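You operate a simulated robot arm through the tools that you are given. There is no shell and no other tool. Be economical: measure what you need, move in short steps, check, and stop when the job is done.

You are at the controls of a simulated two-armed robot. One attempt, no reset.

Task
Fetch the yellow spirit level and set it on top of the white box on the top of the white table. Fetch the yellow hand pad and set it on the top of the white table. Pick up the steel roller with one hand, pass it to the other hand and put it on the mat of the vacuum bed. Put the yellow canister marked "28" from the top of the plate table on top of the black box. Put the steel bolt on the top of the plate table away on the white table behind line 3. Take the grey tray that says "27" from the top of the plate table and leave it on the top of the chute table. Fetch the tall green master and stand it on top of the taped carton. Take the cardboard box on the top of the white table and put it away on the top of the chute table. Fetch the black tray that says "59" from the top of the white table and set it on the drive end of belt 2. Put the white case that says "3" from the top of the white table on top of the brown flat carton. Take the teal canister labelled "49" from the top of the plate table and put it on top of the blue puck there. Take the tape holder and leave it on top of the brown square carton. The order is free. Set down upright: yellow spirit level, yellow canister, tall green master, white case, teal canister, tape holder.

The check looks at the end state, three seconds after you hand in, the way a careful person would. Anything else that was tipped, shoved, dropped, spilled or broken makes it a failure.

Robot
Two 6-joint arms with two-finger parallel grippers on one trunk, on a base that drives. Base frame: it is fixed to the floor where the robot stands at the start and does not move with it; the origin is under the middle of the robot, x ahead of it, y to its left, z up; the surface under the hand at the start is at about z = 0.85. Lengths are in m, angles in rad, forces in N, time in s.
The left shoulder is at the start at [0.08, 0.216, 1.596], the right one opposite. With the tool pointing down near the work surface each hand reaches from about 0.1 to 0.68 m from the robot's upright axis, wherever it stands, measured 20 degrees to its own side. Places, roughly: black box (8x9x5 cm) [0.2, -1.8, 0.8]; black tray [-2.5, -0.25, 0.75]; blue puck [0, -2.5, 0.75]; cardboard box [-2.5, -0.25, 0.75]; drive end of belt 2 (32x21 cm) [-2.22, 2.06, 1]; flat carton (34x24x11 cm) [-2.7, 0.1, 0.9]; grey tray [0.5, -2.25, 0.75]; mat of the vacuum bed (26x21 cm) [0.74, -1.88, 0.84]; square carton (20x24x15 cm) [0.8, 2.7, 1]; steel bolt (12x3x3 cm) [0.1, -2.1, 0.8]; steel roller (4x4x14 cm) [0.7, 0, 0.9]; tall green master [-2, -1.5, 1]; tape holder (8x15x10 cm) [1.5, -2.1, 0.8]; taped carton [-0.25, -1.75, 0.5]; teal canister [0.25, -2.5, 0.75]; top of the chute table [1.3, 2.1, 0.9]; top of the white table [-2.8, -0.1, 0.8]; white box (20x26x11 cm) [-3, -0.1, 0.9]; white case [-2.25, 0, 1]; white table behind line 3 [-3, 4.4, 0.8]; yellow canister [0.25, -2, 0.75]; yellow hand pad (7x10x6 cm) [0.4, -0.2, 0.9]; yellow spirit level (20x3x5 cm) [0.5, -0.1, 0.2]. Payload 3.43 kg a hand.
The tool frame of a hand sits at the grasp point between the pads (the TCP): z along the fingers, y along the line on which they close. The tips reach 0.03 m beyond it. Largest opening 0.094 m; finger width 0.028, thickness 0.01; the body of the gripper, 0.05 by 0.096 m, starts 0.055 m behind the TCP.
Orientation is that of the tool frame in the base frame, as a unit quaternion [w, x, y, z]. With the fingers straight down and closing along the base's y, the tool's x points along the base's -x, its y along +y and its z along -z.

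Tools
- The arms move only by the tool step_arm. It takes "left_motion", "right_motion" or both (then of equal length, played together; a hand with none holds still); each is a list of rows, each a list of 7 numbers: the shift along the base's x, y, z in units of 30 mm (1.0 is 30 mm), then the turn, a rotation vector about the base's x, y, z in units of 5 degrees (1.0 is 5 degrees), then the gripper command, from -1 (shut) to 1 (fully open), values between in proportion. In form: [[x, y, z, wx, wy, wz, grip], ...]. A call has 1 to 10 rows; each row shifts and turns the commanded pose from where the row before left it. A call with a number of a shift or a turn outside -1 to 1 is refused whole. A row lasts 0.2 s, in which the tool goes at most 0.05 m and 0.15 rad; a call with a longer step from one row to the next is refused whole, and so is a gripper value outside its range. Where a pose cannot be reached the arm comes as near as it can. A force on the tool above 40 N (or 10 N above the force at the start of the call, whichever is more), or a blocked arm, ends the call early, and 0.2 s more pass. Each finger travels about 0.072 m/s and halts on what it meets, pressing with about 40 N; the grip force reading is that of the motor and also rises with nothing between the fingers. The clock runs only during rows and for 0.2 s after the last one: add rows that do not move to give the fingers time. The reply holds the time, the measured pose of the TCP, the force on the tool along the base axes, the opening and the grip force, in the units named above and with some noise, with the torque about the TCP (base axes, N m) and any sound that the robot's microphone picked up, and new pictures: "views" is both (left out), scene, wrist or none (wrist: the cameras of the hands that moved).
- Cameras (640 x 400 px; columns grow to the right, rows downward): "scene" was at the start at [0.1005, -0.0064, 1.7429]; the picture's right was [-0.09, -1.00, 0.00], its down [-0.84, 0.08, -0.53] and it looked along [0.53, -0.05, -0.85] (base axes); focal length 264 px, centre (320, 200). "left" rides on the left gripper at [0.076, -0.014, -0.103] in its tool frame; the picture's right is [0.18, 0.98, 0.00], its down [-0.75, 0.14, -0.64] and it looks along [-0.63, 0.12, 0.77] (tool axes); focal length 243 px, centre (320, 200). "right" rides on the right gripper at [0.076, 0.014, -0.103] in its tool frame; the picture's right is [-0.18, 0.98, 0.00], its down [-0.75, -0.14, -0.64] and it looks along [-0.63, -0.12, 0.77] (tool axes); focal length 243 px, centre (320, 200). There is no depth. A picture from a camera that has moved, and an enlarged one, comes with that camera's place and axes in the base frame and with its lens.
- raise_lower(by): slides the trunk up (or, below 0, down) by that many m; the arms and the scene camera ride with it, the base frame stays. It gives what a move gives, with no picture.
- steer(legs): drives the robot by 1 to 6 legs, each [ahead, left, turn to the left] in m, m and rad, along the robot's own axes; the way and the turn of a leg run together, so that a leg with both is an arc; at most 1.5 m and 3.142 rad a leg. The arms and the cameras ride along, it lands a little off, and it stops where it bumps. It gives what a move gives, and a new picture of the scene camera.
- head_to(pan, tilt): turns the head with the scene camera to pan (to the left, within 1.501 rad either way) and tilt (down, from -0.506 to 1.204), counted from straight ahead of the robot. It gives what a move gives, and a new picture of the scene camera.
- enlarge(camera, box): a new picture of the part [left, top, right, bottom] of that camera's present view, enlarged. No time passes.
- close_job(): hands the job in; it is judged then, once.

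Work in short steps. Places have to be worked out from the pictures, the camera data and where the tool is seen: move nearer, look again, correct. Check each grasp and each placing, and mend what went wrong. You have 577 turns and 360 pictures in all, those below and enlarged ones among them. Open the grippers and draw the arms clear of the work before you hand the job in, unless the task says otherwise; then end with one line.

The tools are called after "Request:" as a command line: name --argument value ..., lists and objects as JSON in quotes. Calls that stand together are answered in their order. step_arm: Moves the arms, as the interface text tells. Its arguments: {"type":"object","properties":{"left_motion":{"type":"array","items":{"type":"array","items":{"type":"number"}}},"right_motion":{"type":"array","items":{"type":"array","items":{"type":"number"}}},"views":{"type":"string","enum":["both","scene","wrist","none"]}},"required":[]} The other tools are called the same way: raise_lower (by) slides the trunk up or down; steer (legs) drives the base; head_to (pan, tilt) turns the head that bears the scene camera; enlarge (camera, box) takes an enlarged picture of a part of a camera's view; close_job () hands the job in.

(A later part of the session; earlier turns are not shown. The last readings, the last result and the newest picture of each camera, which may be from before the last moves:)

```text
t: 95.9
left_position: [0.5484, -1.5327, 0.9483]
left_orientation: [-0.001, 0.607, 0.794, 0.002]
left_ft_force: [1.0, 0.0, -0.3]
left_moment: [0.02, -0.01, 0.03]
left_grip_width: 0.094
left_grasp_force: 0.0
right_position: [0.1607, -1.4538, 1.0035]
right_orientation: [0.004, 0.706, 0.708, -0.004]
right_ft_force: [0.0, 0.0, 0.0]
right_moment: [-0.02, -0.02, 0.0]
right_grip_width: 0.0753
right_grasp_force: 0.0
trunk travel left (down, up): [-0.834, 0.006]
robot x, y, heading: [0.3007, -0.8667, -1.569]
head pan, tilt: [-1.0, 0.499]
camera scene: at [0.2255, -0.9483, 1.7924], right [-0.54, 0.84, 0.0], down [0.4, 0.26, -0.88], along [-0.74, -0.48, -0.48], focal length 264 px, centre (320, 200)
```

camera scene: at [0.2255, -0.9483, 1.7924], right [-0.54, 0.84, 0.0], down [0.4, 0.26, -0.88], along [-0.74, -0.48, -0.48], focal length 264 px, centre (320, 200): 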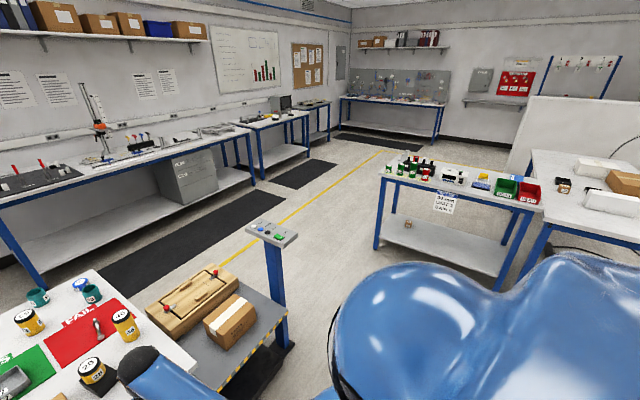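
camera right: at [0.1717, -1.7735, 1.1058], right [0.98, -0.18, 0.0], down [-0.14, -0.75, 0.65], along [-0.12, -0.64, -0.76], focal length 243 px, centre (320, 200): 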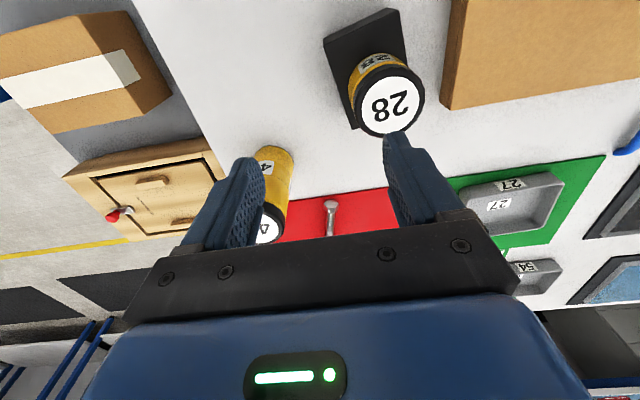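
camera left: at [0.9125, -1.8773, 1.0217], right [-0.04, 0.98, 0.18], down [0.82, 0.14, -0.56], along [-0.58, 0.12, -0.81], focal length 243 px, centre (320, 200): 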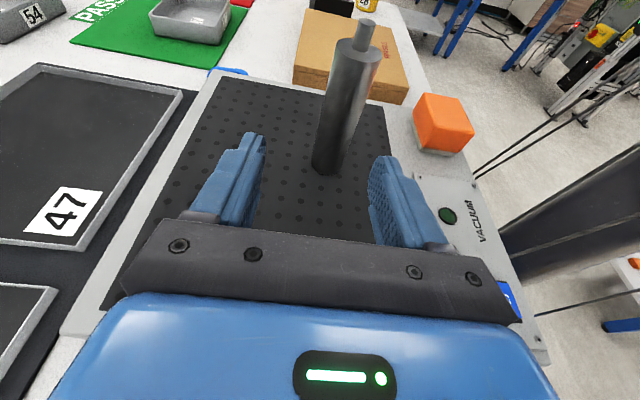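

The masters' table is at about x=-1.8, y=-1.6…-0.5. I'll turn right and drive toward it, staying clear of the lift post.

Request:
steer --legs '[[0, 0, -1.571], [1.4, 0, 0], [0, 0.35, 0]]'

Request:
head_to --pan 0.1 --tilt 0.7

```text
t: 108.6
left_position: [-1.7706, -1.4423, 0.9497]
left_orientation: [0.004, 0.992, 0.124, 0.001]
left_ft_force: [-0.2, 0.1, 0.4]
left_moment: [-0.02, 0.02, 0.0]
left_grip_width: 0.094
left_grasp_force: 0.0
right_position: [-1.6872, -1.0565, 1.0024]
right_orientation: [0.002, 1.0, -0.007, -0.006]
right_ft_force: [0.0, -0.4, -0.1]
right_moment: [-0.05, -0.01, -0.03]
right_grip_width: 0.075
right_grasp_force: 0.0
trunk travel left (down, up): [-0.834, 0.006]
robot x, y, heading: [-1.1027, -1.2049, 3.126]
head pan, tilt: [-1.0, 0.499]
camera scene: at [-1.1805, -1.126, 1.7923], right [0.85, 0.53, 0.0], down [0.25, -0.41, -0.88], along [-0.46, 0.74, -0.48], focal length 264 px, centre (320, 200)
```

scene: 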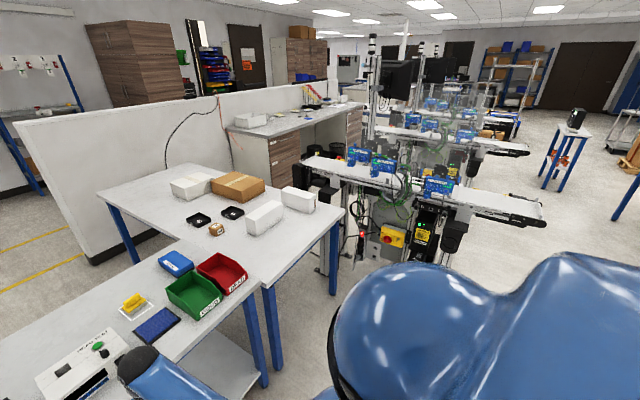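

```text
t: 109.9
left_position: [-1.7699, -1.444, 0.9496]
left_orientation: [0.003, 0.992, 0.124, 0.001]
left_ft_force: [0.3, 0.5, 0.1]
left_moment: [-0.02, 0.02, 0.06]
left_grip_width: 0.0938
left_grasp_force: 0.1
right_position: [-1.6877, -1.0576, 1.0045]
right_orientation: [0.001, 1.0, -0.006, -0.006]
right_ft_force: [-0.8, 0.4, 0.3]
right_moment: [-0.01, 0.02, 0.0]
right_grip_width: 0.0753
right_grasp_force: 0.0
trunk travel left (down, up): [-0.834, 0.006]
robot x, y, heading: [-1.1009, -1.2098, 3.128]
head pan, tilt: [0.099, 0.7]
camera scene: at [-1.217, -1.2139, 1.7748], right [-0.09, 1.0, 0.0], down [0.64, 0.05, -0.76], along [-0.76, -0.07, -0.64], focal length 264 px, centre (320, 200)
```

scene: 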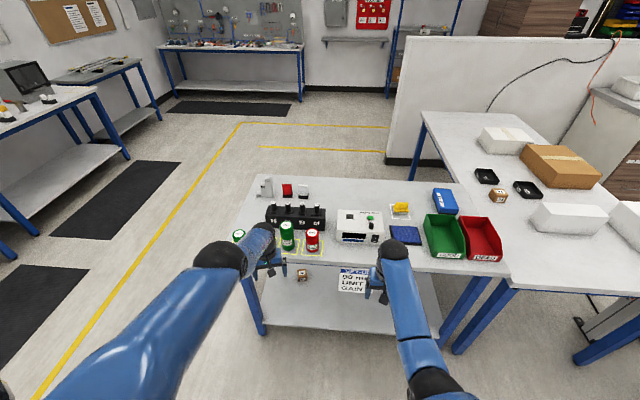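

Request:
enlarge --camera "scene" --box '[220, 160, 440, 290]'

Request:
enlarge --camera "left" --box '[0, 0, 640, 400]'

```text
2.91 times, centred on (330, 225) of scene
camera zoom: at [-1.217, -1.2139, 1.7748], right [-0.09, 1.0, 0.0], down [0.64, 0.05, -0.76], along [-0.76, -0.07, -0.64], focal length 768 px, centre (291, 127)
```

zoom: 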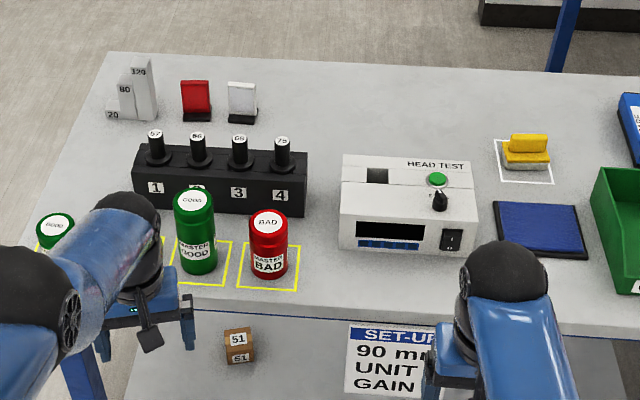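

```text
1.00 times, centred on (320, 200) of left (not enlarged: the box is as wide or as high as the picture)
camera zoom: at [-1.7012, -1.4114, 1.0516], right [0.42, -0.91, 0.0], down [-0.7, -0.32, 0.64], along [-0.58, -0.27, -0.77], focal length 243 px, centre (320, 200)
```

zoom: 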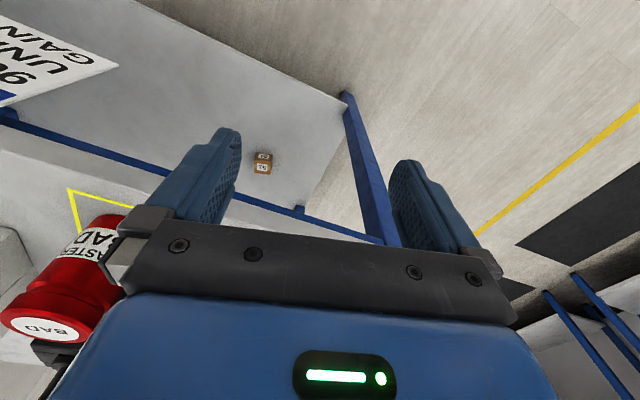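

The tall green master stands between a shorter green one and the red one. I'll back off a little and reset the left hand higher, square to the robot.

Request:
steer --legs '[[-0.2, 0, 0]]'

Request:
step_arm --left_motion '[[0, 0, 0.5, 0, 0, -1, 1], [0, 0, 0.5, 0, 0, -1, 1], [0, 0, 0.5, 0, 0, -1, 1], [0, 0, 0.5, 0, 0, 0, 1], [0, 0, 0.5, 0, 0, 0, 1], [0, 0, 0.5, 0, 0, 0, 1], [0, 0, 0.5, 0, 0, 0, 1], [0, 0, 0.5, 0, 0, 0, 1]]' --views "wrist"

```text
t: 111.5
left_position: [-1.5754, -1.4486, 0.9469]
left_orientation: [0.002, 0.992, 0.124, 0.003]
left_ft_force: [-0.6, 0.9, -1.3]
left_moment: [-0.01, 0.01, 0.01]
left_grip_width: 0.094
left_grasp_force: 0.0
right_position: [-1.4918, -1.0606, 1.0018]
right_orientation: [0.0, 1.0, -0.006, -0.005]
right_ft_force: [0.0, 0.0, -0.6]
right_moment: [-0.02, -0.03, 0.0]
right_grip_width: 0.075
right_grasp_force: 0.0
trunk travel left (down, up): [-0.834, 0.006]
robot x, y, heading: [-0.9044, -1.2084, 3.128]
head pan, tilt: [0.099, 0.7]
camera scene: at [-1.025, -1.2173, 1.7742], right [-0.09, 1.0, 0.0], down [0.65, 0.06, -0.76], along [-0.76, -0.07, -0.65], focal length 264 px, centre (320, 200)
```

scene: 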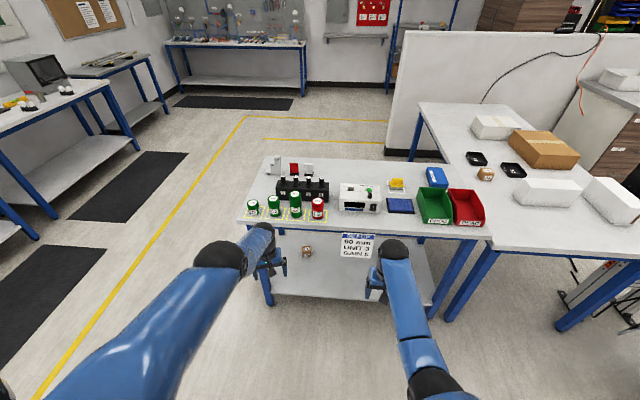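

```text
t: 113.3
left_position: [-1.6184, -1.4501, 1.0458]
left_orientation: [0.001, 1.0, -0.007, 0.003]
left_ft_force: [0.5, 0.2, 0.3]
left_moment: [0.0, -0.02, 0.02]
left_grip_width: 0.0941
left_grasp_force: 0.1
left hand out of reach, approached as far as the arm can: row 1, 2, 3, 4, 5, 6, 7, 8
right_position: [-1.4882, -1.0607, 1.0038]
right_orientation: [-0.001, 1.0, -0.006, -0.006]
right_ft_force: [-0.1, -0.2, -1.0]
right_moment: [-0.02, -0.02, -0.01]
right_grip_width: 0.0752
right_grasp_force: 0.0
trunk travel left (down, up): [-0.834, 0.006]
robot x, y, heading: [-0.9058, -1.2101, 3.126]
head pan, tilt: [0.099, 0.7]
camera left: at [-1.5437, -1.4363, 1.1494], right [0.17, -0.98, 0.0], down [-0.76, -0.13, 0.64], along [-0.63, -0.11, -0.77], focal length 243 px, centre (320, 200)
```

left: 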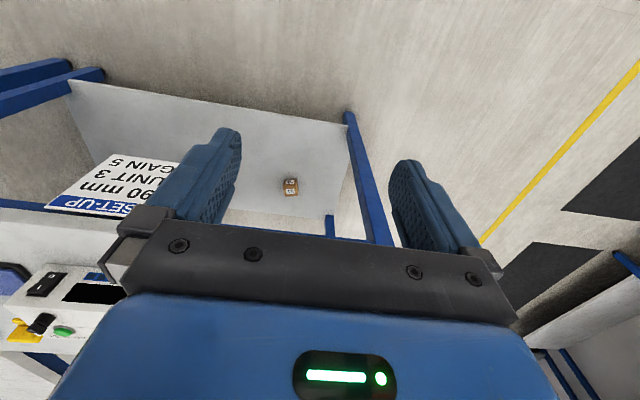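

Request:
enlarge --camera "scene" --box '[235, 150, 355, 230]'

```text
5.00 times, centred on (295, 190) of scene
camera zoom: at [-1.0179, -1.2172, 1.7748], right [-0.09, 1.0, 0.0], down [0.64, 0.06, -0.77], along [-0.76, -0.07, -0.64], focal length 1319 px, centre (445, 250)
```

zoom: 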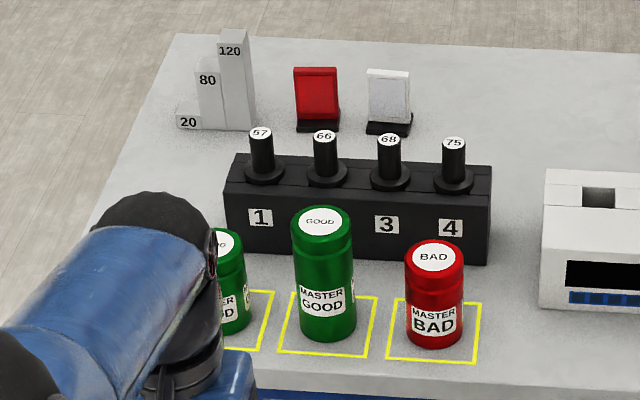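

The tall one is the right-most green, about (-1.92,-1.42), top ≈1.03. The right arm has a better posture for height, so I'll raise it and shift the robot left to use it.

Request:
step_arm --right_motion '[[-0.3, -0.2, 0.6, 0, 0, 0, 0.6], [-0.3, -0.2, 0.6, 0, 0, 0, 0.6], [-0.2, -0.2, 0.6, 0, 0, 0, 0.6], [-0.2, -0.2, 0.6, 0, 0, 0, 0.6], [0, -0.2, 0.6, 0, 0, 0, 0.6], [0, 0, 0.4, 0, 0, 0, 0.6]]' --left_motion '[[0.6, 0, -0.3, 0, 0, 0, 1], [0.6, 0, -0.3, 0, 0, 0, 1], [0.6, 0, -0.3, 0, 0, 0, 1], [0.6, 0, -0.3, 0, 0, 0, 1], [0.6, 0, 0, 0, 0, 0, 1], [0.6, 0, 0, 0, 0, 0, 1]]' --views "none"

Request:
steer --legs '[[0, 0.33, 0.015]]'

```text
t: 114.7
left_position: [-1.5854, -1.4535, 0.9733]
left_orientation: [0.002, 1.0, -0.006, 0.003]
left_ft_force: [0.5, 0.2, -0.2]
left_moment: [-0.01, 0.0, 0.0]
left_grip_width: 0.0942
left_grasp_force: 0.1
left hand out of reach, approached as far as the arm can: row 1, 2, 3, 4, 5, 6
right_position: [-1.5198, -1.0908, 1.1056]
right_orientation: [0.0, 1.0, -0.006, -0.006]
right_ft_force: [-0.7, 0.4, -0.4]
right_moment: [0.03, -0.02, 0.01]
right_grip_width: 0.0751
right_grasp_force: 0.0
trunk travel left (down, up): [-0.834, 0.006]
robot x, y, heading: [-0.9056, -1.208, 3.129]
head pan, tilt: [0.099, 0.7]
```

```text
t: 116.9
left_position: [-1.5843, -1.7893, 0.9738]
left_orientation: [0.004, 1.0, 0.001, 0.002]
left_ft_force: [0.2, 0.5, 0.8]
left_moment: [-0.03, 0.02, 0.0]
left_grip_width: 0.0937
left_grasp_force: 0.0
right_position: [-1.5224, -1.4257, 1.1049]
right_orientation: [0.002, 1.0, 0.0, -0.006]
right_ft_force: [-0.6, 1.3, 0.1]
right_moment: [-0.02, -0.03, -0.03]
right_grip_width: 0.0754
right_grasp_force: 0.1
trunk travel left (down, up): [-0.834, 0.006]
robot x, y, heading: [-0.9044, -1.5381, -3.141]
head pan, tilt: [0.099, 0.7]
camera scene: at [-1.02, -1.5442, 1.7748], right [-0.1, 0.99, 0.0], down [0.64, 0.06, -0.76], along [-0.76, -0.08, -0.64], focal length 264 px, centre (320, 200)
```

scene: 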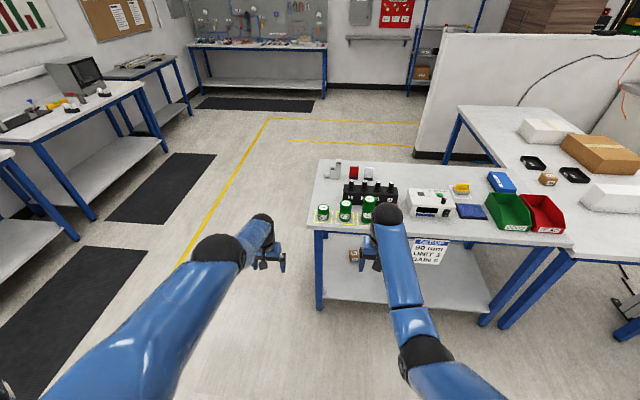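

The right hand is aligned in y. I'll go forward 0.25 and look with the wrist camera.

Request:
steer --legs '[[0.25, 0, 0]]'

Request:
enlarge --camera "right" --box '[0, 0, 640, 400]'

```text
t: 118.7
left_position: [-1.8306, -1.7923, 0.9769]
left_orientation: [0.001, 1.0, 0.001, 0.0]
left_ft_force: [-0.9, 0.2, 0.6]
left_moment: [-0.03, 0.03, 0.05]
left_grip_width: 0.0939
left_grasp_force: 0.0
right_position: [-1.768, -1.4303, 1.1083]
right_orientation: [-0.001, 1.0, 0.0, -0.009]
right_ft_force: [1.0, -0.1, 0.5]
right_moment: [0.0, 0.04, 0.01]
right_grip_width: 0.075
right_grasp_force: 0.1
trunk travel left (down, up): [-0.834, 0.006]
robot x, y, heading: [-1.153, -1.5419, -3.143]
head pan, tilt: [0.099, 0.7]
camera scene: at [-1.263, -1.549, 1.7754], right [-0.1, 0.99, 0.0], down [0.64, 0.07, -0.77], along [-0.76, -0.08, -0.64], focal length 264 px, centre (320, 200)
```

scene: 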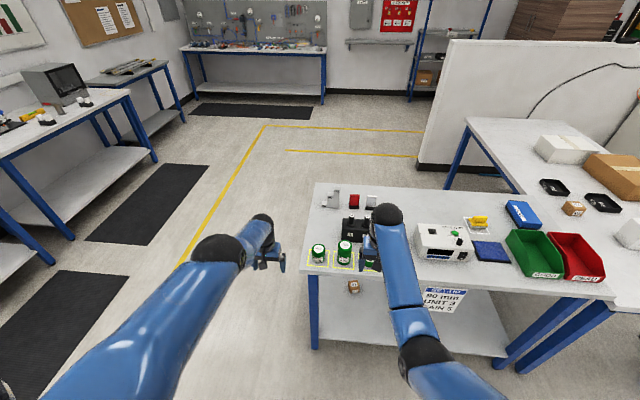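

```text
1.00 times, centred on (320, 200) of right (not enlarged: the box is as wide or as high as the picture)
camera zoom: at [-1.6908, -1.4442, 1.2098], right [-0.18, -0.98, 0.0], down [-0.74, 0.14, 0.65], along [-0.64, 0.12, -0.76], focal length 243 px, centre (320, 200)
```

zoom: 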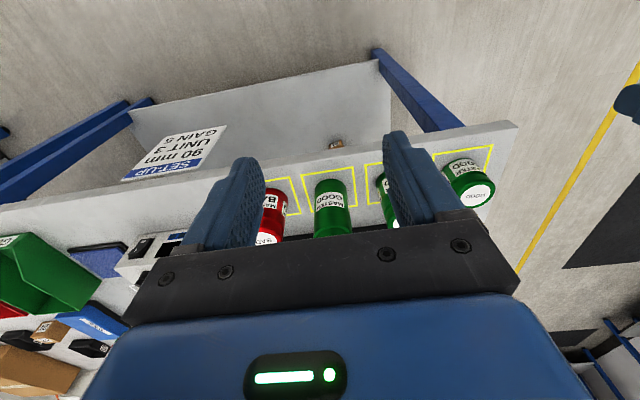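

The master's at about (-1.926,-1.415). I'll go forward 0.14 more and shift the hand 15 mm.

Request:
steer --legs '[[0.14, 0, 0]]'

Request:
step_arm --right_motion '[[0, 0.5, 0, 0, 0, 0, 0.7], [0, 0, 0, 0, 0, 0, 0.7]]' --views "wrist"

```text
t: 120.0
left_position: [-1.9669, -1.7932, 0.9775]
left_orientation: [0.002, 1.0, 0.002, 0.0]
left_ft_force: [0.9, 0.6, 0.8]
left_moment: [0.0, 0.02, 0.0]
left_grip_width: 0.0939
left_grasp_force: 0.1
right_position: [-1.9048, -1.43, 1.1083]
right_orientation: [-0.001, 1.0, 0.001, -0.009]
right_ft_force: [0.8, -0.4, -0.4]
right_moment: [-0.01, 0.03, -0.02]
right_grip_width: 0.0753
right_grasp_force: 0.1
trunk travel left (down, up): [-0.834, 0.006]
robot x, y, heading: [-1.2922, -1.5406, -3.139]
head pan, tilt: [0.099, 0.7]
camera scene: at [-1.3994, -1.549, 1.7755], right [-0.1, 0.99, 0.0], down [0.64, 0.06, -0.77], along [-0.76, -0.08, -0.64], focal length 264 px, centre (320, 200)
```

scene: 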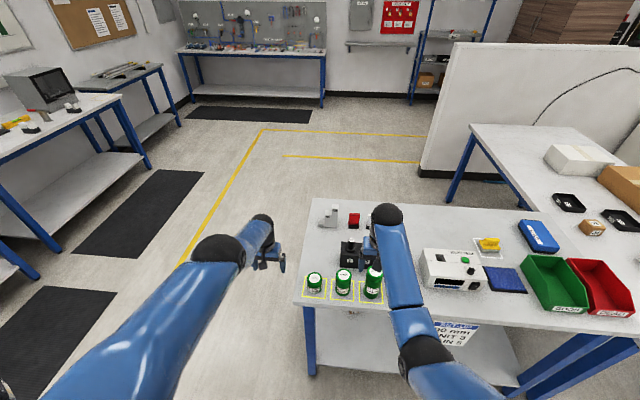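

```text
t: 120.6
left_position: [-1.9688, -1.7923, 0.9747]
left_orientation: [0.001, 1.0, 0.001, 0.001]
left_ft_force: [0.6, 0.1, -0.2]
left_moment: [0.0, 0.06, -0.02]
left_grip_width: 0.0938
left_grasp_force: 0.1
right_position: [-1.9067, -1.4145, 1.1074]
right_orientation: [0.0, 1.0, 0.0, -0.007]
right_ft_force: [1.1, 0.3, 0.3]
right_moment: [-0.01, 0.0, 0.0]
right_grip_width: 0.0799
right_grasp_force: 0.1
trunk travel left (down, up): [-0.834, 0.006]
robot x, y, heading: [-1.2933, -1.5395, -3.141]
head pan, tilt: [0.099, 0.7]
camera right: at [-1.8296, -1.429, 1.2091], right [-0.18, -0.98, 0.0], down [-0.74, 0.14, 0.65], along [-0.64, 0.12, -0.76], focal length 243 px, centre (320, 200)
```

right: 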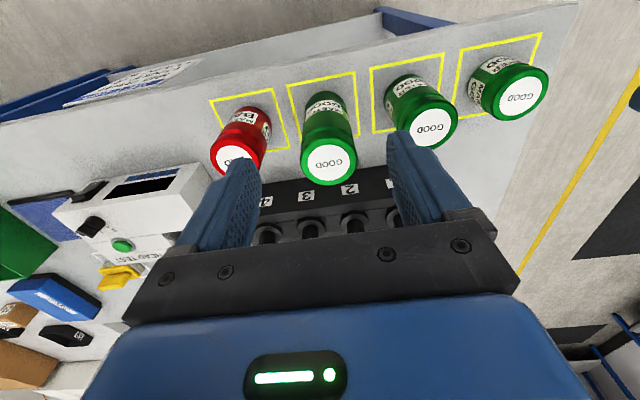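

Tall master axis ≈(-1.94,-1.4155), top ≈1.025. I'll correct x and descend.

Request:
step_arm --right_motion '[[-0.55, 0, 0, 0, 0, 0, 0.7], [-0.55, -0.03, 0, 0, 0, 0, 0.7], [0, 0, -0.8, 0, 0, 0, 0.7], [0, 0, -0.8, 0, 0, 0, 0.7], [0, 0, -0.4, 0, 0, 0, 0.7], [0, 0, 0, 0, 0, 0, 0.7]]' --views "wrist"

```text
t: 122.0
left_position: [-1.9719, -1.7932, 0.9732]
left_orientation: [0.001, 1.0, 0.0, 0.002]
left_ft_force: [0.5, 0.5, 0.1]
left_moment: [-0.01, 0.0, 0.01]
left_grip_width: 0.0939
left_grasp_force: 0.0
right_position: [-1.9429, -1.4146, 1.0448]
right_orientation: [0.0, 1.0, 0.0, -0.007]
right_ft_force: [0.1, -1.0, -0.2]
right_moment: [0.01, -0.01, 0.0]
right_grip_width: 0.08
right_grasp_force: 0.1
trunk travel left (down, up): [-0.834, 0.006]
robot x, y, heading: [-1.2931, -1.54, -3.133]
head pan, tilt: [0.099, 0.7]
camera right: at [-1.8658, -1.4296, 1.1474], right [-0.18, -0.98, 0.0], down [-0.75, 0.14, 0.65], along [-0.64, 0.12, -0.76], focal length 243 px, centre (320, 200)
```

right: 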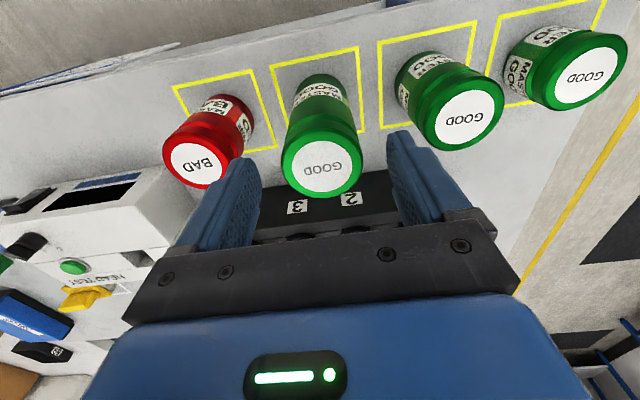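

Well aligned. I'll descend to 0.985 and grip.

Request:
step_arm --right_motion '[[-0.1, 0, -0.5, 0, 0, 0, 0.7], [0, 0, -0.5, 0, 0, 0, 0.7], [0, 0, -0.5, 0, 0, 0, 0.7], [0, 0, -0.5, 0, 0, 0, 0.7], [0, 0, 0, 0, 0, 0, 0.4], [0, 0, 0, 0, 0, 0, 0], [0, 0, 0, 0, 0, 0, -0.1], [0, 0, 0, 0, 0, 0, -0.1]]' --views "wrist"

```text
t: 123.8
left_position: [-1.9712, -1.7927, 0.9726]
left_orientation: [0.002, 1.0, 0.001, 0.002]
left_ft_force: [0.4, 0.0, 0.4]
left_moment: [0.02, -0.01, -0.01]
left_grip_width: 0.094
left_grasp_force: 0.0
right_position: [-1.9466, -1.4148, 0.9859]
right_orientation: [0.0, 1.0, 0.0, -0.006]
right_ft_force: [-0.8, -0.1, 0.0]
right_moment: [-0.04, 0.08, -0.03]
right_grip_width: 0.0585
right_grasp_force: 40.0
trunk travel left (down, up): [-0.834, 0.006]
robot x, y, heading: [-1.293, -1.5405, -3.146]
head pan, tilt: [0.099, 0.7]
camera right: at [-1.8696, -1.4297, 1.0875], right [-0.18, -0.98, 0.0], down [-0.75, 0.14, 0.65], along [-0.64, 0.12, -0.76], focal length 243 px, centre (320, 200)
```

right: 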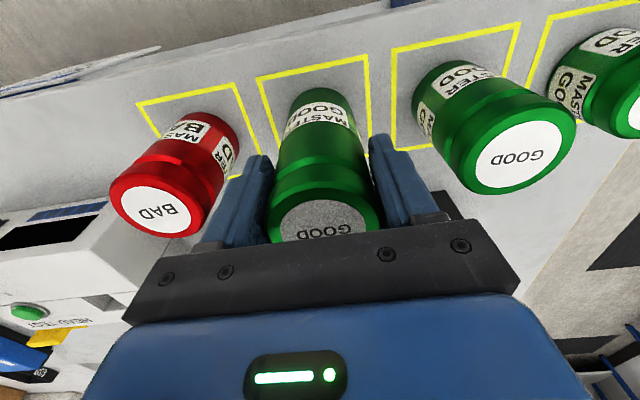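

Gripped at 58.5 mm. I'll lift.

Request:
step_arm --right_motion '[[0, 0, 0.3, 0, 0, 0, -0.1], [0, 0, 0.5, 0, 0, 0, -0.1], [0, 0, 0.6, 0, 0, 0, -0.1], [0, 0, 0.6, 0, 0, 0, -0.1], [0, 0, 0.6, 0, 0, 0, -0.1], [0, 0, 0.6, 0, 0, 0, -0.1]]' --views "wrist"

```text
t: 125.2
left_position: [-1.9715, -1.7925, 0.9728]
left_orientation: [0.002, 1.0, 0.002, 0.002]
left_ft_force: [-0.3, -0.3, -1.0]
left_moment: [-0.04, 0.0, 0.04]
left_grip_width: 0.0941
left_grasp_force: 0.3
right_position: [-1.9468, -1.416, 1.0812]
right_orientation: [0.0, 1.0, 0.0, -0.007]
right_ft_force: [-0.7, 0.7, -3.5]
right_moment: [-0.01, -0.02, 0.01]
right_grip_width: 0.0586
right_grasp_force: 40.5
trunk travel left (down, up): [-0.834, 0.006]
robot x, y, heading: [-1.2927, -1.5408, -3.136]
head pan, tilt: [0.099, 0.7]
camera right: at [-1.8695, -1.4295, 1.184], right [-0.18, -0.98, 0.0], down [-0.75, 0.14, 0.65], along [-0.64, 0.12, -0.76], focal length 243 px, centre (320, 200)
```

right: 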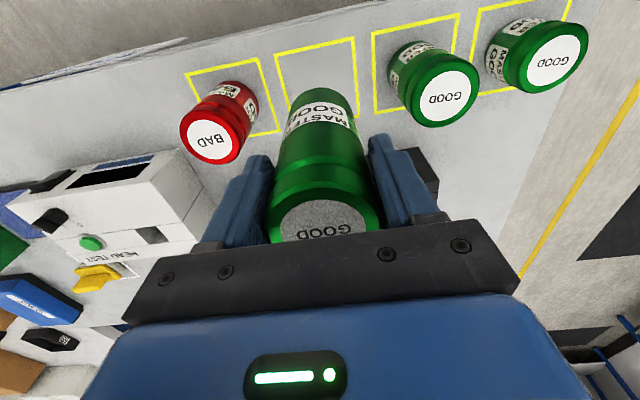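

Lift is good. I'll back away from this table and retract the left arm close to the body so it stays clear when I lower the trunk at the lift table.

Request:
steer --legs '[[-0.45, 0, 0]]'

Request:
step_arm --left_motion '[[0.9, 0, -0.4, 0, 0, 0, 0], [0.9, 0, -0.4, 0, 0, 0, 0], [0.9, 0, -0.4, 0, 0, 0, 0], [0.9, 0, -0.4, 0, 0, 0, 0], [0.9, 0, -0.4, 0, 0, 0, 0], [0.9, 0, -0.4, 0, 0, 0, 0], [0.9, 0, -0.4, 0, 0, 0, 0], [0.9, 0, -0.4, 0, 0, 0, 0], [0.9, 0, -0.4, 0, 0, 0, 0], [0.9, 0, -0.4, 0, 0, 0, 0]]' --views "scene"

```text
t: 127.9
left_position: [-1.5255, -1.7906, 0.9726]
left_orientation: [0.001, 1.0, 0.0, 0.004]
left_ft_force: [0.0, -0.2, -0.2]
left_moment: [-0.01, -0.02, 0.0]
left_grip_width: 0.0941
left_grasp_force: 0.1
right_position: [-1.4996, -1.413, 1.0788]
right_orientation: [0.001, 1.0, -0.001, -0.004]
right_ft_force: [-0.5, -0.4, -4.8]
right_moment: [0.0, -0.05, -0.01]
right_grip_width: 0.0589
right_grasp_force: 40.1
trunk travel left (down, up): [-0.834, 0.006]
robot x, y, heading: [-0.8482, -1.5418, 3.139]
head pan, tilt: [0.099, 0.7]
camera scene: at [-0.964, -1.5487, 1.7744], right [-0.1, 1.0, 0.0], down [0.64, 0.06, -0.76], along [-0.76, -0.08, -0.65], focal length 264 px, centre (320, 200)
```

scene: 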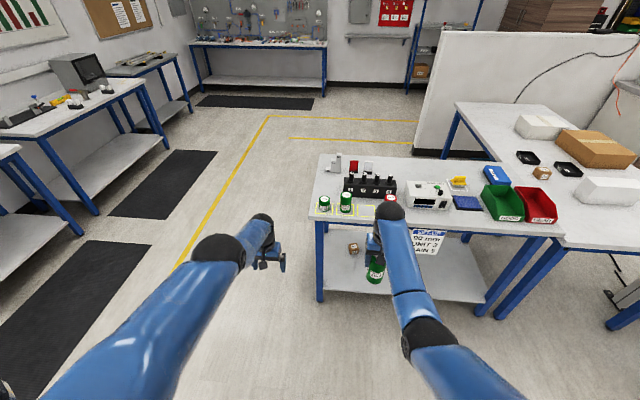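

```text
t: 130.1
left_position: [-1.3565, -1.7995, 0.7712]
left_orientation: [0.002, 1.0, 0.0, 0.003]
left_ft_force: [0.5, -0.2, 0.1]
left_moment: [0.04, -0.01, 0.01]
left_grip_width: 0.0469
left_grasp_force: 0.1
left hand out of reach, approached as far as the arm can: row 1, 2, 3, 4, 5, 6, 7, 8, 9, 10
right_position: [-1.498, -1.4135, 1.0806]
right_orientation: [0.001, 1.0, 0.0, -0.006]
right_ft_force: [0.1, -0.3, -4.7]
right_moment: [-0.03, -0.03, -0.02]
right_grip_width: 0.0587
right_grasp_force: 40.5
trunk travel left (down, up): [-0.834, 0.006]
robot x, y, heading: [-0.8456, -1.5402, 3.139]
head pan, tilt: [0.099, 0.7]
camera scene: at [-0.9595, -1.5489, 1.7748], right [-0.1, 1.0, 0.0], down [0.64, 0.06, -0.76], along [-0.76, -0.08, -0.64], focal length 264 px, centre (320, 200)
```

scene: 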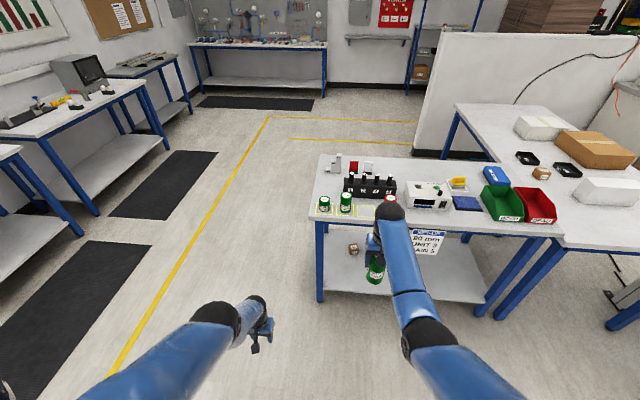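

The left arm seems stuck against a reach limit; I'll test whether it regains range nearer the centre line.

Request:
step_arm --left_motion '[[-0.3, 0.5, 0.5, 0, 0, 0, 0], [-0.3, 0.5, 0.5, 0, 0, 0, 0], [-0.3, 0.5, 0.5, 0, 0, 0, 0], [-0.3, 0.5, 0.5, 0, 0, 0, 0], [-0.3, 0.5, 0.5, 0, 0, 0, 0], [-0.3, 0.5, 0.5, 0, 0, 0, 0]]' --views "none"

```text
t: 131.5
left_position: [-1.4298, -1.7084, 0.841]
left_orientation: [0.002, 1.0, 0.0, 0.002]
left_ft_force: [0.6, -0.8, 0.1]
left_moment: [-0.02, -0.01, 0.01]
left_grip_width: 0.0469
left_grasp_force: 0.0
left hand out of reach, approached as far as the arm can: row 1, 2, 3, 4, 5
right_position: [-1.4972, -1.4123, 1.0814]
right_orientation: [0.001, 1.0, -0.002, -0.006]
right_ft_force: [0.7, -0.4, -5.4]
right_moment: [-0.01, 0.0, -0.01]
right_grip_width: 0.0587
right_grasp_force: 40.2
trunk travel left (down, up): [-0.834, 0.006]
robot x, y, heading: [-0.8435, -1.5404, 3.139]
head pan, tilt: [0.099, 0.7]
```

The left wrist seems to be in an awkward joint solution. I'll try turning it 90° (as before the handover) while moving toward a pose known to work.

Request:
step_arm --left_motion '[[-0.2, -0.5, 0, 0, 0, 1, 0], [-0.2, -0.5, 0, 0, 0, 1, 0], [0, -0.5, 0, 0, 0, 1, 0], [0, -0.5, 0, 0, 0, 1, 0], [0, -0.5, 0, 0, 0, 1, 0], [0, -0.5, 0, 0, 0, 1, 0], [0, -0.5, 0, 0, 0, 1, 0], [0, -0.5, 0, 0, 0, 1, 0], [0, 0, 0, 0, 0, 1, 0], [0, 0, 0, 0, 0, 1, 0]]' --views "none"

Request:
step_arm --left_motion '[[0, 0, 0.3, 0, 0, 1, 0], [0, 0, 0.3, 0, 0, 1, 0], [0, 0, 0.3, 0, 0, 1, 0], [0, 0, 0.3, 0, 0, 1, 0], [0, 0, 0.3, 0, 0, 1, 0], [0, 0, 0.3, 0, 0, 1, 0], [0, 0, 0.3, 0, 0, 1, 0], [0, 0, 0.3, 0, 0, 1, 0], [0, 0, 0.3, 0, 0, 0, 0], [0, 0, 0.3, 0, 0, 0, 0]]' --views "scene"

```text
t: 133.7
left_position: [-1.4353, -1.8273, 0.8472]
left_orientation: [0.001, 0.906, 0.424, 0.004]
left_ft_force: [0.7, 0.5, 0.4]
left_moment: [-0.01, 0.02, -0.04]
left_grip_width: 0.0471
left_grasp_force: 0.1
left hand out of reach, approached as far as the arm can: row 3, 8
right_position: [-1.4981, -1.4131, 1.0815]
right_orientation: [0.0, 1.0, 0.0, -0.006]
right_ft_force: [-0.6, -0.6, -3.8]
right_moment: [0.0, -0.03, 0.0]
right_grip_width: 0.0589
right_grasp_force: 39.9
trunk travel left (down, up): [-0.834, 0.006]
robot x, y, heading: [-0.8452, -1.5414, 3.142]
head pan, tilt: [0.099, 0.7]
```

```text
t: 135.9
left_position: [-1.4339, -1.8286, 0.9395]
left_orientation: [0.001, 0.707, 0.707, 0.003]
left_ft_force: [-0.8, -0.1, 0.2]
left_moment: [0.02, -0.01, 0.03]
left_grip_width: 0.0469
left_grasp_force: 0.2
right_position: [-1.4973, -1.4138, 1.0812]
right_orientation: [0.0, 1.0, -0.002, -0.006]
right_ft_force: [-0.1, 0.4, -3.2]
right_moment: [0.01, -0.04, 0.01]
right_grip_width: 0.0586
right_grasp_force: 40.5
trunk travel left (down, up): [-0.834, 0.006]
robot x, y, heading: [-0.8438, -1.5401, 3.139]
head pan, tilt: [0.099, 0.7]
camera scene: at [-0.9602, -1.5485, 1.7747], right [-0.1, 1.0, 0.0], down [0.64, 0.06, -0.76], along [-0.76, -0.08, -0.64], focal length 264 px, centre (320, 200)
```

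scene: 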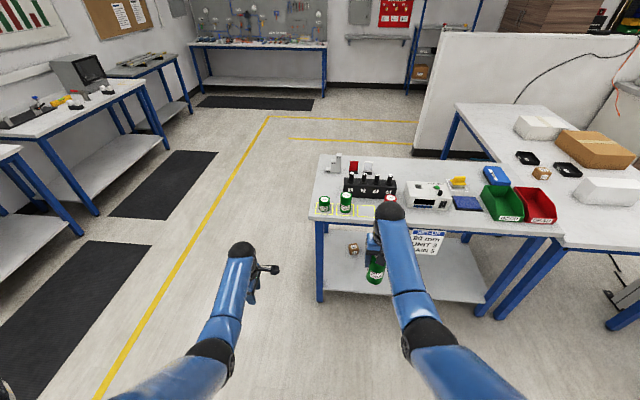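

The left arm now looks normal. I'll raise it a bit and rotate back.

Request:
step_arm --left_motion '[[0, 0, 0.5, 0, 0, 0, 0], [0, 0, 0.5, 0, 0, 0, 0], [0, 0, 0.3, 0, 0, -1, 0], [0, 0, 0, 0, 0, -1, 0], [0, 0, 0, 0, 0, -1, 0], [0, 0, 0, 0, 0, -1, 0], [0, 0, 0, 0, 0, -1, 0], [0, 0, 0, 0, 0, -1, 0], [0, 0, 0, 0, 0, -1, 0], [0, 0, 0, 0, 0, -1, 0]]' --views "none"

Request:
step_arm --left_motion '[[0, 0, 0, 0, 0, -1, 0], [0, 0, 0, 0, 0, -1, 0], [0, 0, 0, 0, 0, -1, 0], [0, 0, 0, 0, 0, -1, 0], [0, 0, 0, 0, 0, -1, 0], [0, 0, 0, 0, 0, -1, 0], [0, 0, 0, 0, 0, -1, 0], [0, 0, 0, 0, 0, -1, 0], [0, 0, 0, 0, 0, -1, 0], [0, 0, 0, 0, 0, -1, 0]]' --views "scene"

```text
t: 138.1
left_position: [-1.4349, -1.8284, 0.9761]
left_orientation: [0.001, 0.907, 0.422, 0.003]
left_ft_force: [1.0, -0.2, 0.1]
left_moment: [0.0, -0.01, 0.01]
left_grip_width: 0.047
left_grasp_force: 0.0
right_position: [-1.4969, -1.4131, 1.0804]
right_orientation: [0.001, 1.0, -0.001, -0.005]
right_ft_force: [-0.5, -0.3, -5.2]
right_moment: [0.02, 0.01, 0.01]
right_grip_width: 0.0588
right_grasp_force: 40.1
trunk travel left (down, up): [-0.834, 0.006]
robot x, y, heading: [-0.8447, -1.5409, 3.135]
head pan, tilt: [0.099, 0.7]
```

```text
t: 140.3
left_position: [-1.434, -1.8275, 0.9775]
left_orientation: [0.001, 1.0, -0.001, 0.002]
left_ft_force: [0.7, -0.6, -0.3]
left_moment: [-0.01, 0.01, 0.0]
left_grip_width: 0.047
left_grasp_force: 0.1
right_position: [-1.4984, -1.4138, 1.0818]
right_orientation: [0.0, 1.0, -0.001, -0.006]
right_ft_force: [0.0, 0.3, -4.2]
right_moment: [0.01, -0.05, 0.01]
right_grip_width: 0.0587
right_grasp_force: 40.1
trunk travel left (down, up): [-0.834, 0.006]
robot x, y, heading: [-0.8467, -1.5381, 3.144]
head pan, tilt: [0.099, 0.7]
camera scene: at [-0.9604, -1.5485, 1.7747], right [-0.1, 1.0, 0.0], down [0.64, 0.06, -0.76], along [-0.76, -0.08, -0.64], focal length 264 px, centre (320, 200)
```

scene: 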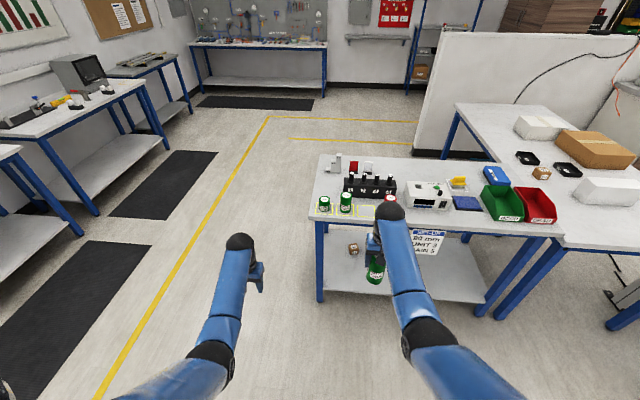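

The left arm is back to normal. Now I'll retract it toward the body.

Request:
step_arm --left_motion '[[0.9, -0.2, -0.5, 0, 0, 0, 0], [0.9, -0.2, -0.5, 0, 0, 0, 0], [0.9, -0.2, -0.5, 0, 0, 0, 0], [0.9, -0.2, -0.5, 0, 0, 0, 0], [0.9, -0.2, -0.5, 0, 0, 0, 0], [0.9, -0.2, -0.5, 0, 0, 0, 0], [0.9, -0.2, -0.4, 0, 0, 0, 0], [0.9, -0.2, -0.4, 0, 0, 0, 0], [0.9, -0.2, 0, 0, 0, 0, 0], [0.9, -0.2, 0, 0, 0, 0, 0]]' --views "none"

```text
t: 142.5
left_position: [-1.1627, -1.8877, 0.8638]
left_orientation: [0.002, 1.0, -0.001, 0.002]
left_ft_force: [-0.4, 0.4, 0.2]
left_moment: [-0.03, -0.02, -0.03]
left_grip_width: 0.047
left_grasp_force: 0.1
right_position: [-1.4965, -1.4119, 1.0817]
right_orientation: [0.0, 1.0, -0.001, -0.006]
right_ft_force: [0.3, 0.2, -4.9]
right_moment: [0.02, -0.05, 0.01]
right_grip_width: 0.0586
right_grasp_force: 40.3
trunk travel left (down, up): [-0.834, 0.006]
robot x, y, heading: [-0.8468, -1.5392, 3.136]
head pan, tilt: [0.099, 0.7]
```

I'll drive round to face the lift table: first away in +y, turn left, strafe, and stop short.

Request:
steer --legs '[[0, -0.85, 0], [0, 0, 1.571], [0, 0.7, 0], [0.25, 0, 0]]'

Request:
head_to --pan -0.1 --tilt 0.9

```text
t: 155.7
left_position: [0.1947, -1.265, 0.8652]
left_orientation: [0.001, 0.712, 0.702, 0.002]
left_ft_force: [-0.7, 0.4, 0.1]
left_moment: [-0.01, 0.0, 0.03]
left_grip_width: 0.0468
left_grasp_force: 0.1
right_position: [-0.2838, -1.5921, 1.0835]
right_orientation: [0.006, 0.713, 0.702, -0.005]
right_ft_force: [1.6, 0.7, -3.4]
right_moment: [-0.01, 0.02, -0.02]
right_grip_width: 0.0588
right_grasp_force: 40.0
trunk travel left (down, up): [-0.834, 0.006]
robot x, y, heading: [-0.1475, -0.9444, -1.586]
head pan, tilt: [0.099, 0.7]
camera scene: at [-0.1401, -1.0548, 1.7753], right [-1.0, -0.08, 0.0], down [-0.05, 0.64, -0.77], along [0.06, -0.76, -0.64], focal length 264 px, centre (320, 200)
```

scene: 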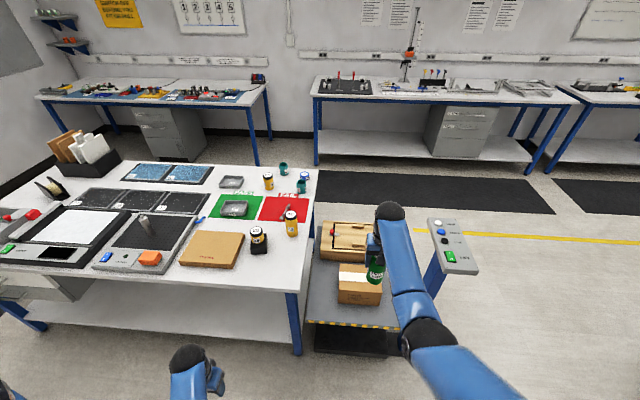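

```text
t: 156.5
left_position: [0.1963, -1.2663, 0.8643]
left_orientation: [-0.001, 0.712, 0.702, 0.003]
left_ft_force: [-0.5, 0.7, -0.1]
left_moment: [-0.02, 0.01, 0.0]
left_grip_width: 0.0471
left_grasp_force: 0.0
right_position: [-0.2842, -1.5944, 1.0812]
right_orientation: [0.005, 0.713, 0.702, -0.004]
right_ft_force: [0.1, -0.5, -3.2]
right_moment: [0.05, 0.0, -0.03]
right_grip_width: 0.0587
right_grasp_force: 40.4
trunk travel left (down, up): [-0.834, 0.006]
robot x, y, heading: [-0.1474, -0.948, -1.587]
head pan, tilt: [-0.099, 0.901]
camera scene: at [-0.1556, -1.0497, 1.7588], right [-0.99, 0.11, 0.0], down [0.09, 0.78, -0.62], along [-0.07, -0.62, -0.78], focal length 264 px, centre (320, 200)
```

scene: 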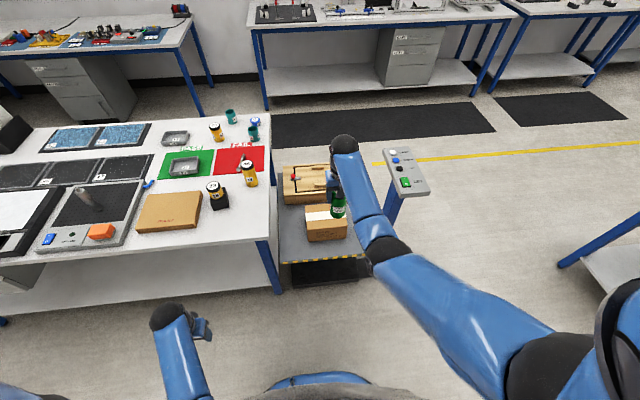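

Carton top ≈(-0.27,-1.81,0.65). I'll drive forward 0.2 and lower the trunk 0.25.

Request:
steer --legs '[[0.2, 0, 0.015]]'

Request:
raise_lower --by -0.25

Request:
step_arm --right_motion '[[0, 0, 0, 0, 0, 0, -0.1]]' --views "both"

```text
t: 158.0
left_position: [0.2004, -1.4557, 0.8653]
left_orientation: [0.001, 0.706, 0.708, 0.002]
left_ft_force: [0.0, 0.6, 0.2]
left_moment: [-0.03, 0.01, -0.01]
left_grip_width: 0.047
left_grasp_force: 0.1
right_position: [-0.2748, -1.7893, 1.0834]
right_orientation: [0.004, 0.707, 0.707, -0.005]
right_ft_force: [-0.2, 0.4, -3.6]
right_moment: [-0.01, 0.02, 0.02]
right_grip_width: 0.0586
right_grasp_force: 40.0
trunk travel left (down, up): [-0.834, 0.006]
robot x, y, heading: [-0.1519, -1.1442, -1.572]
head pan, tilt: [-0.099, 0.901]
camera scene: at [-0.1556, -1.2415, 1.7591], right [-1.0, 0.1, 0.0], down [0.08, 0.78, -0.62], along [-0.06, -0.62, -0.78], focal length 264 px, centre (320, 200)
```

scene: 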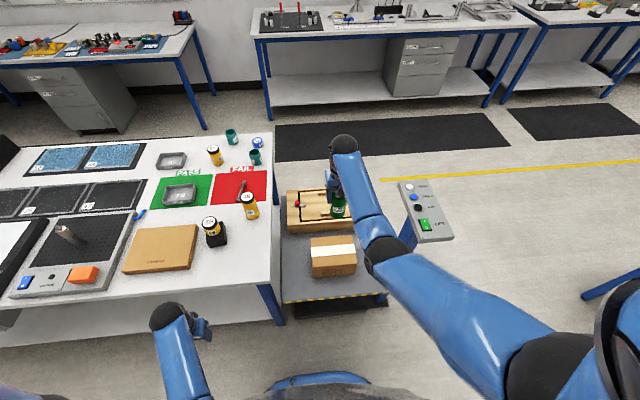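

```text
t: 160.6
left_position: [0.1993, -1.4595, 0.6123]
left_orientation: [0.0, 0.706, 0.708, 0.003]
left_ft_force: [-0.3, -0.3, -0.7]
left_moment: [-0.02, 0.03, -0.01]
left_grip_width: 0.0472
left_grasp_force: 0.1
right_position: [-0.2745, -1.7927, 0.8312]
right_orientation: [0.004, 0.707, 0.707, -0.004]
right_ft_force: [-0.4, 0.2, -3.6]
right_moment: [0.02, -0.01, 0.02]
right_grip_width: 0.0584
right_grasp_force: 39.7
trunk travel left (down, up): [-0.584, 0.256]
robot x, y, heading: [-0.1486, -1.1408, -1.568]
head pan, tilt: [-0.099, 0.901]
```

```text
t: 161.0
left_position: [0.199, -1.4583, 0.6134]
left_orientation: [-0.001, 0.707, 0.707, 0.003]
left_ft_force: [-0.1, 0.4, 0.8]
left_moment: [0.01, 0.01, -0.01]
left_grip_width: 0.0468
left_grasp_force: 0.1
right_position: [-0.2756, -1.793, 0.831]
right_orientation: [0.004, 0.706, 0.708, -0.004]
right_ft_force: [-0.4, -0.6, -5.2]
right_moment: [0.06, -0.03, 0.02]
right_grip_width: 0.0584
right_grasp_force: 40.1
trunk travel left (down, up): [-0.584, 0.256]
robot x, y, heading: [-0.1489, -1.1405, -1.576]
head pan, tilt: [-0.099, 0.901]
camera scene: at [-0.1555, -1.2475, 1.5086], right [-1.0, 0.1, 0.0], down [0.08, 0.78, -0.62], along [-0.06, -0.62, -0.78], focal length 264 px, centre (320, 200)
camera right: at [-0.2616, -1.7162, 0.9334], right [0.98, -0.18, 0.0], down [-0.14, -0.75, 0.65], along [-0.12, -0.64, -0.76], focal length 243 px, centre (320, 200)
```

scene: 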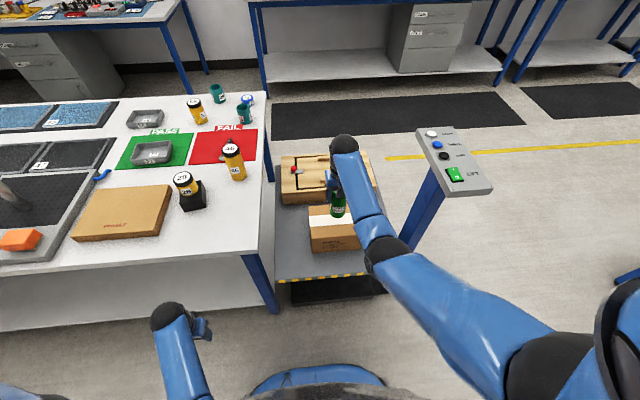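
right: 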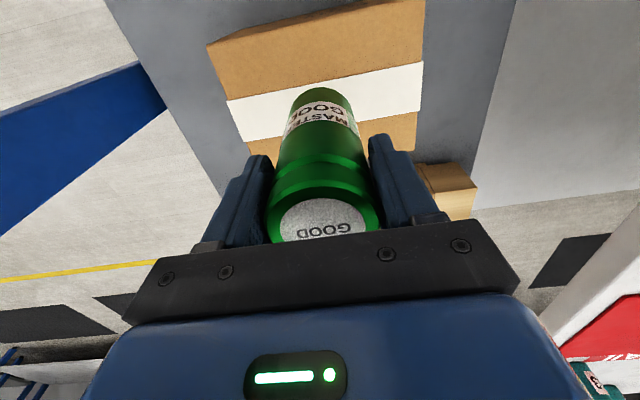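

Carton centre confirmed at (-0.274,-1.811). I'll nudge forward 18 mm and lower in small steps.

Request:
step_arm --right_motion '[[0.05, -0.3, -0.3, 0, 0, 0, -0.1], [0, -0.3, -0.5, 0, 0, 0, -0.1], [0, 0, -0.5, 0, 0, 0, -0.1], [0, 0, -0.4, 0, 0, 0, -0.1], [0, 0, -0.3, 0, 0, 0, -0.1], [0, 0, -0.2, 0, 0, 0, -0.1], [0, 0, -0.15, 0, 0, 0, -0.1], [0, 0, 0, 0, 0, 0, -0.1]]' --views "wrist"

```text
t: 162.8
left_position: [0.2005, -1.4576, 0.6141]
left_orientation: [0.001, 0.706, 0.708, 0.002]
left_ft_force: [1.0, -0.1, 0.3]
left_moment: [0.01, -0.01, -0.02]
left_grip_width: 0.0474
left_grasp_force: 0.0
right_position: [-0.2737, -1.8133, 0.7668]
right_orientation: [0.009, 0.707, 0.707, -0.01]
right_ft_force: [-3.1, -12.3, 34.5]
right_moment: [-0.46, 0.27, 0.09]
right_grip_width: 0.0585
right_grasp_force: 40.2
trunk travel left (down, up): [-0.584, 0.256]
robot x, y, heading: [-0.1501, -1.1405, -1.573]
head pan, tilt: [-0.099, 0.901]
camera right: at [-0.2596, -1.7348, 0.8684], right [0.98, -0.18, 0.01], down [-0.14, -0.74, 0.66], along [-0.12, -0.65, -0.75], focal length 243 px, centre (320, 200)
```

right: 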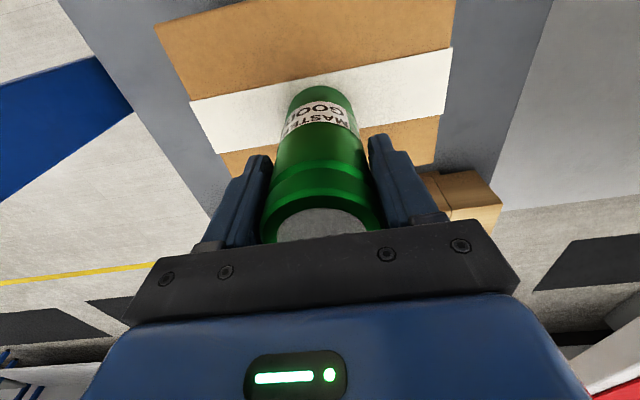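

Contact felt. I'll relieve the pressure, then open and rise.

Request:
step_arm --right_motion '[[0, 0, 0.22, 0, 0, 0, -0.1], [0, 0, 0, 0, 0, 0, -0.1]]' --views "none"

Request:
step_arm --right_motion '[[0, 0, 0, 0, 0, 0, 0.2], [0, 0, 0, 0, 0, 0, 0.5], [0, 0, 0, 0, 0, 0, 0.7], [0, 0, 0.5, 0, 0, 0, 0.7], [0, 0, 0.8, 0, 0, 0, 0.7], [0, 0, 0.9, 0, 0, 0, 0.7], [0, 0, 0.9, 0, 0, 0, 0.7], [0, 0, 0.9, 0, 0, 0, 0.7]]' --views "wrist"

```text
t: 163.4
left_position: [0.2001, -1.4581, 0.6128]
left_orientation: [-0.001, 0.706, 0.708, 0.002]
left_ft_force: [-0.8, 0.7, 0.4]
left_moment: [-0.02, -0.04, 0.01]
left_grip_width: 0.0471
left_grasp_force: 0.0
right_position: [-0.2739, -1.8078, 0.7669]
right_orientation: [0.004, 0.707, 0.707, -0.004]
right_ft_force: [0.5, -5.1, 10.4]
right_moment: [-0.97, -0.21, -0.01]
right_grip_width: 0.0582
right_grasp_force: 39.8
trunk travel left (down, up): [-0.584, 0.256]
robot x, y, heading: [-0.149, -1.1436, -1.572]
head pan, tilt: [-0.099, 0.901]
```

```text
t: 165.2
left_position: [0.2003, -1.4577, 0.6139]
left_orientation: [-0.001, 0.706, 0.708, 0.004]
left_ft_force: [0.2, 0.5, -0.3]
left_moment: [0.0, -0.01, -0.03]
left_grip_width: 0.047
left_grasp_force: 0.0
right_position: [-0.2729, -1.811, 0.8877]
right_orientation: [0.004, 0.707, 0.707, -0.003]
right_ft_force: [0.7, -0.1, -0.1]
right_moment: [0.0, 0.0, -0.01]
right_grip_width: 0.0797
right_grasp_force: 0.0
trunk travel left (down, up): [-0.584, 0.256]
robot x, y, heading: [-0.1504, -1.1402, -1.573]
head pan, tilt: [-0.099, 0.901]
camera right: at [-0.2593, -1.7332, 0.9902], right [0.98, -0.18, 0.0], down [-0.14, -0.75, 0.65], along [-0.12, -0.64, -0.76], focal length 243 px, centre (320, 200)
```

right: 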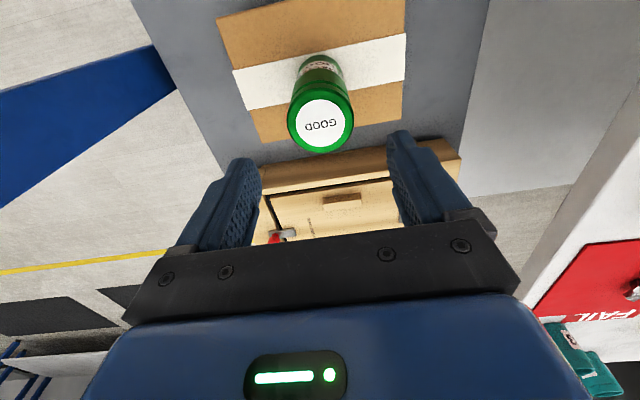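

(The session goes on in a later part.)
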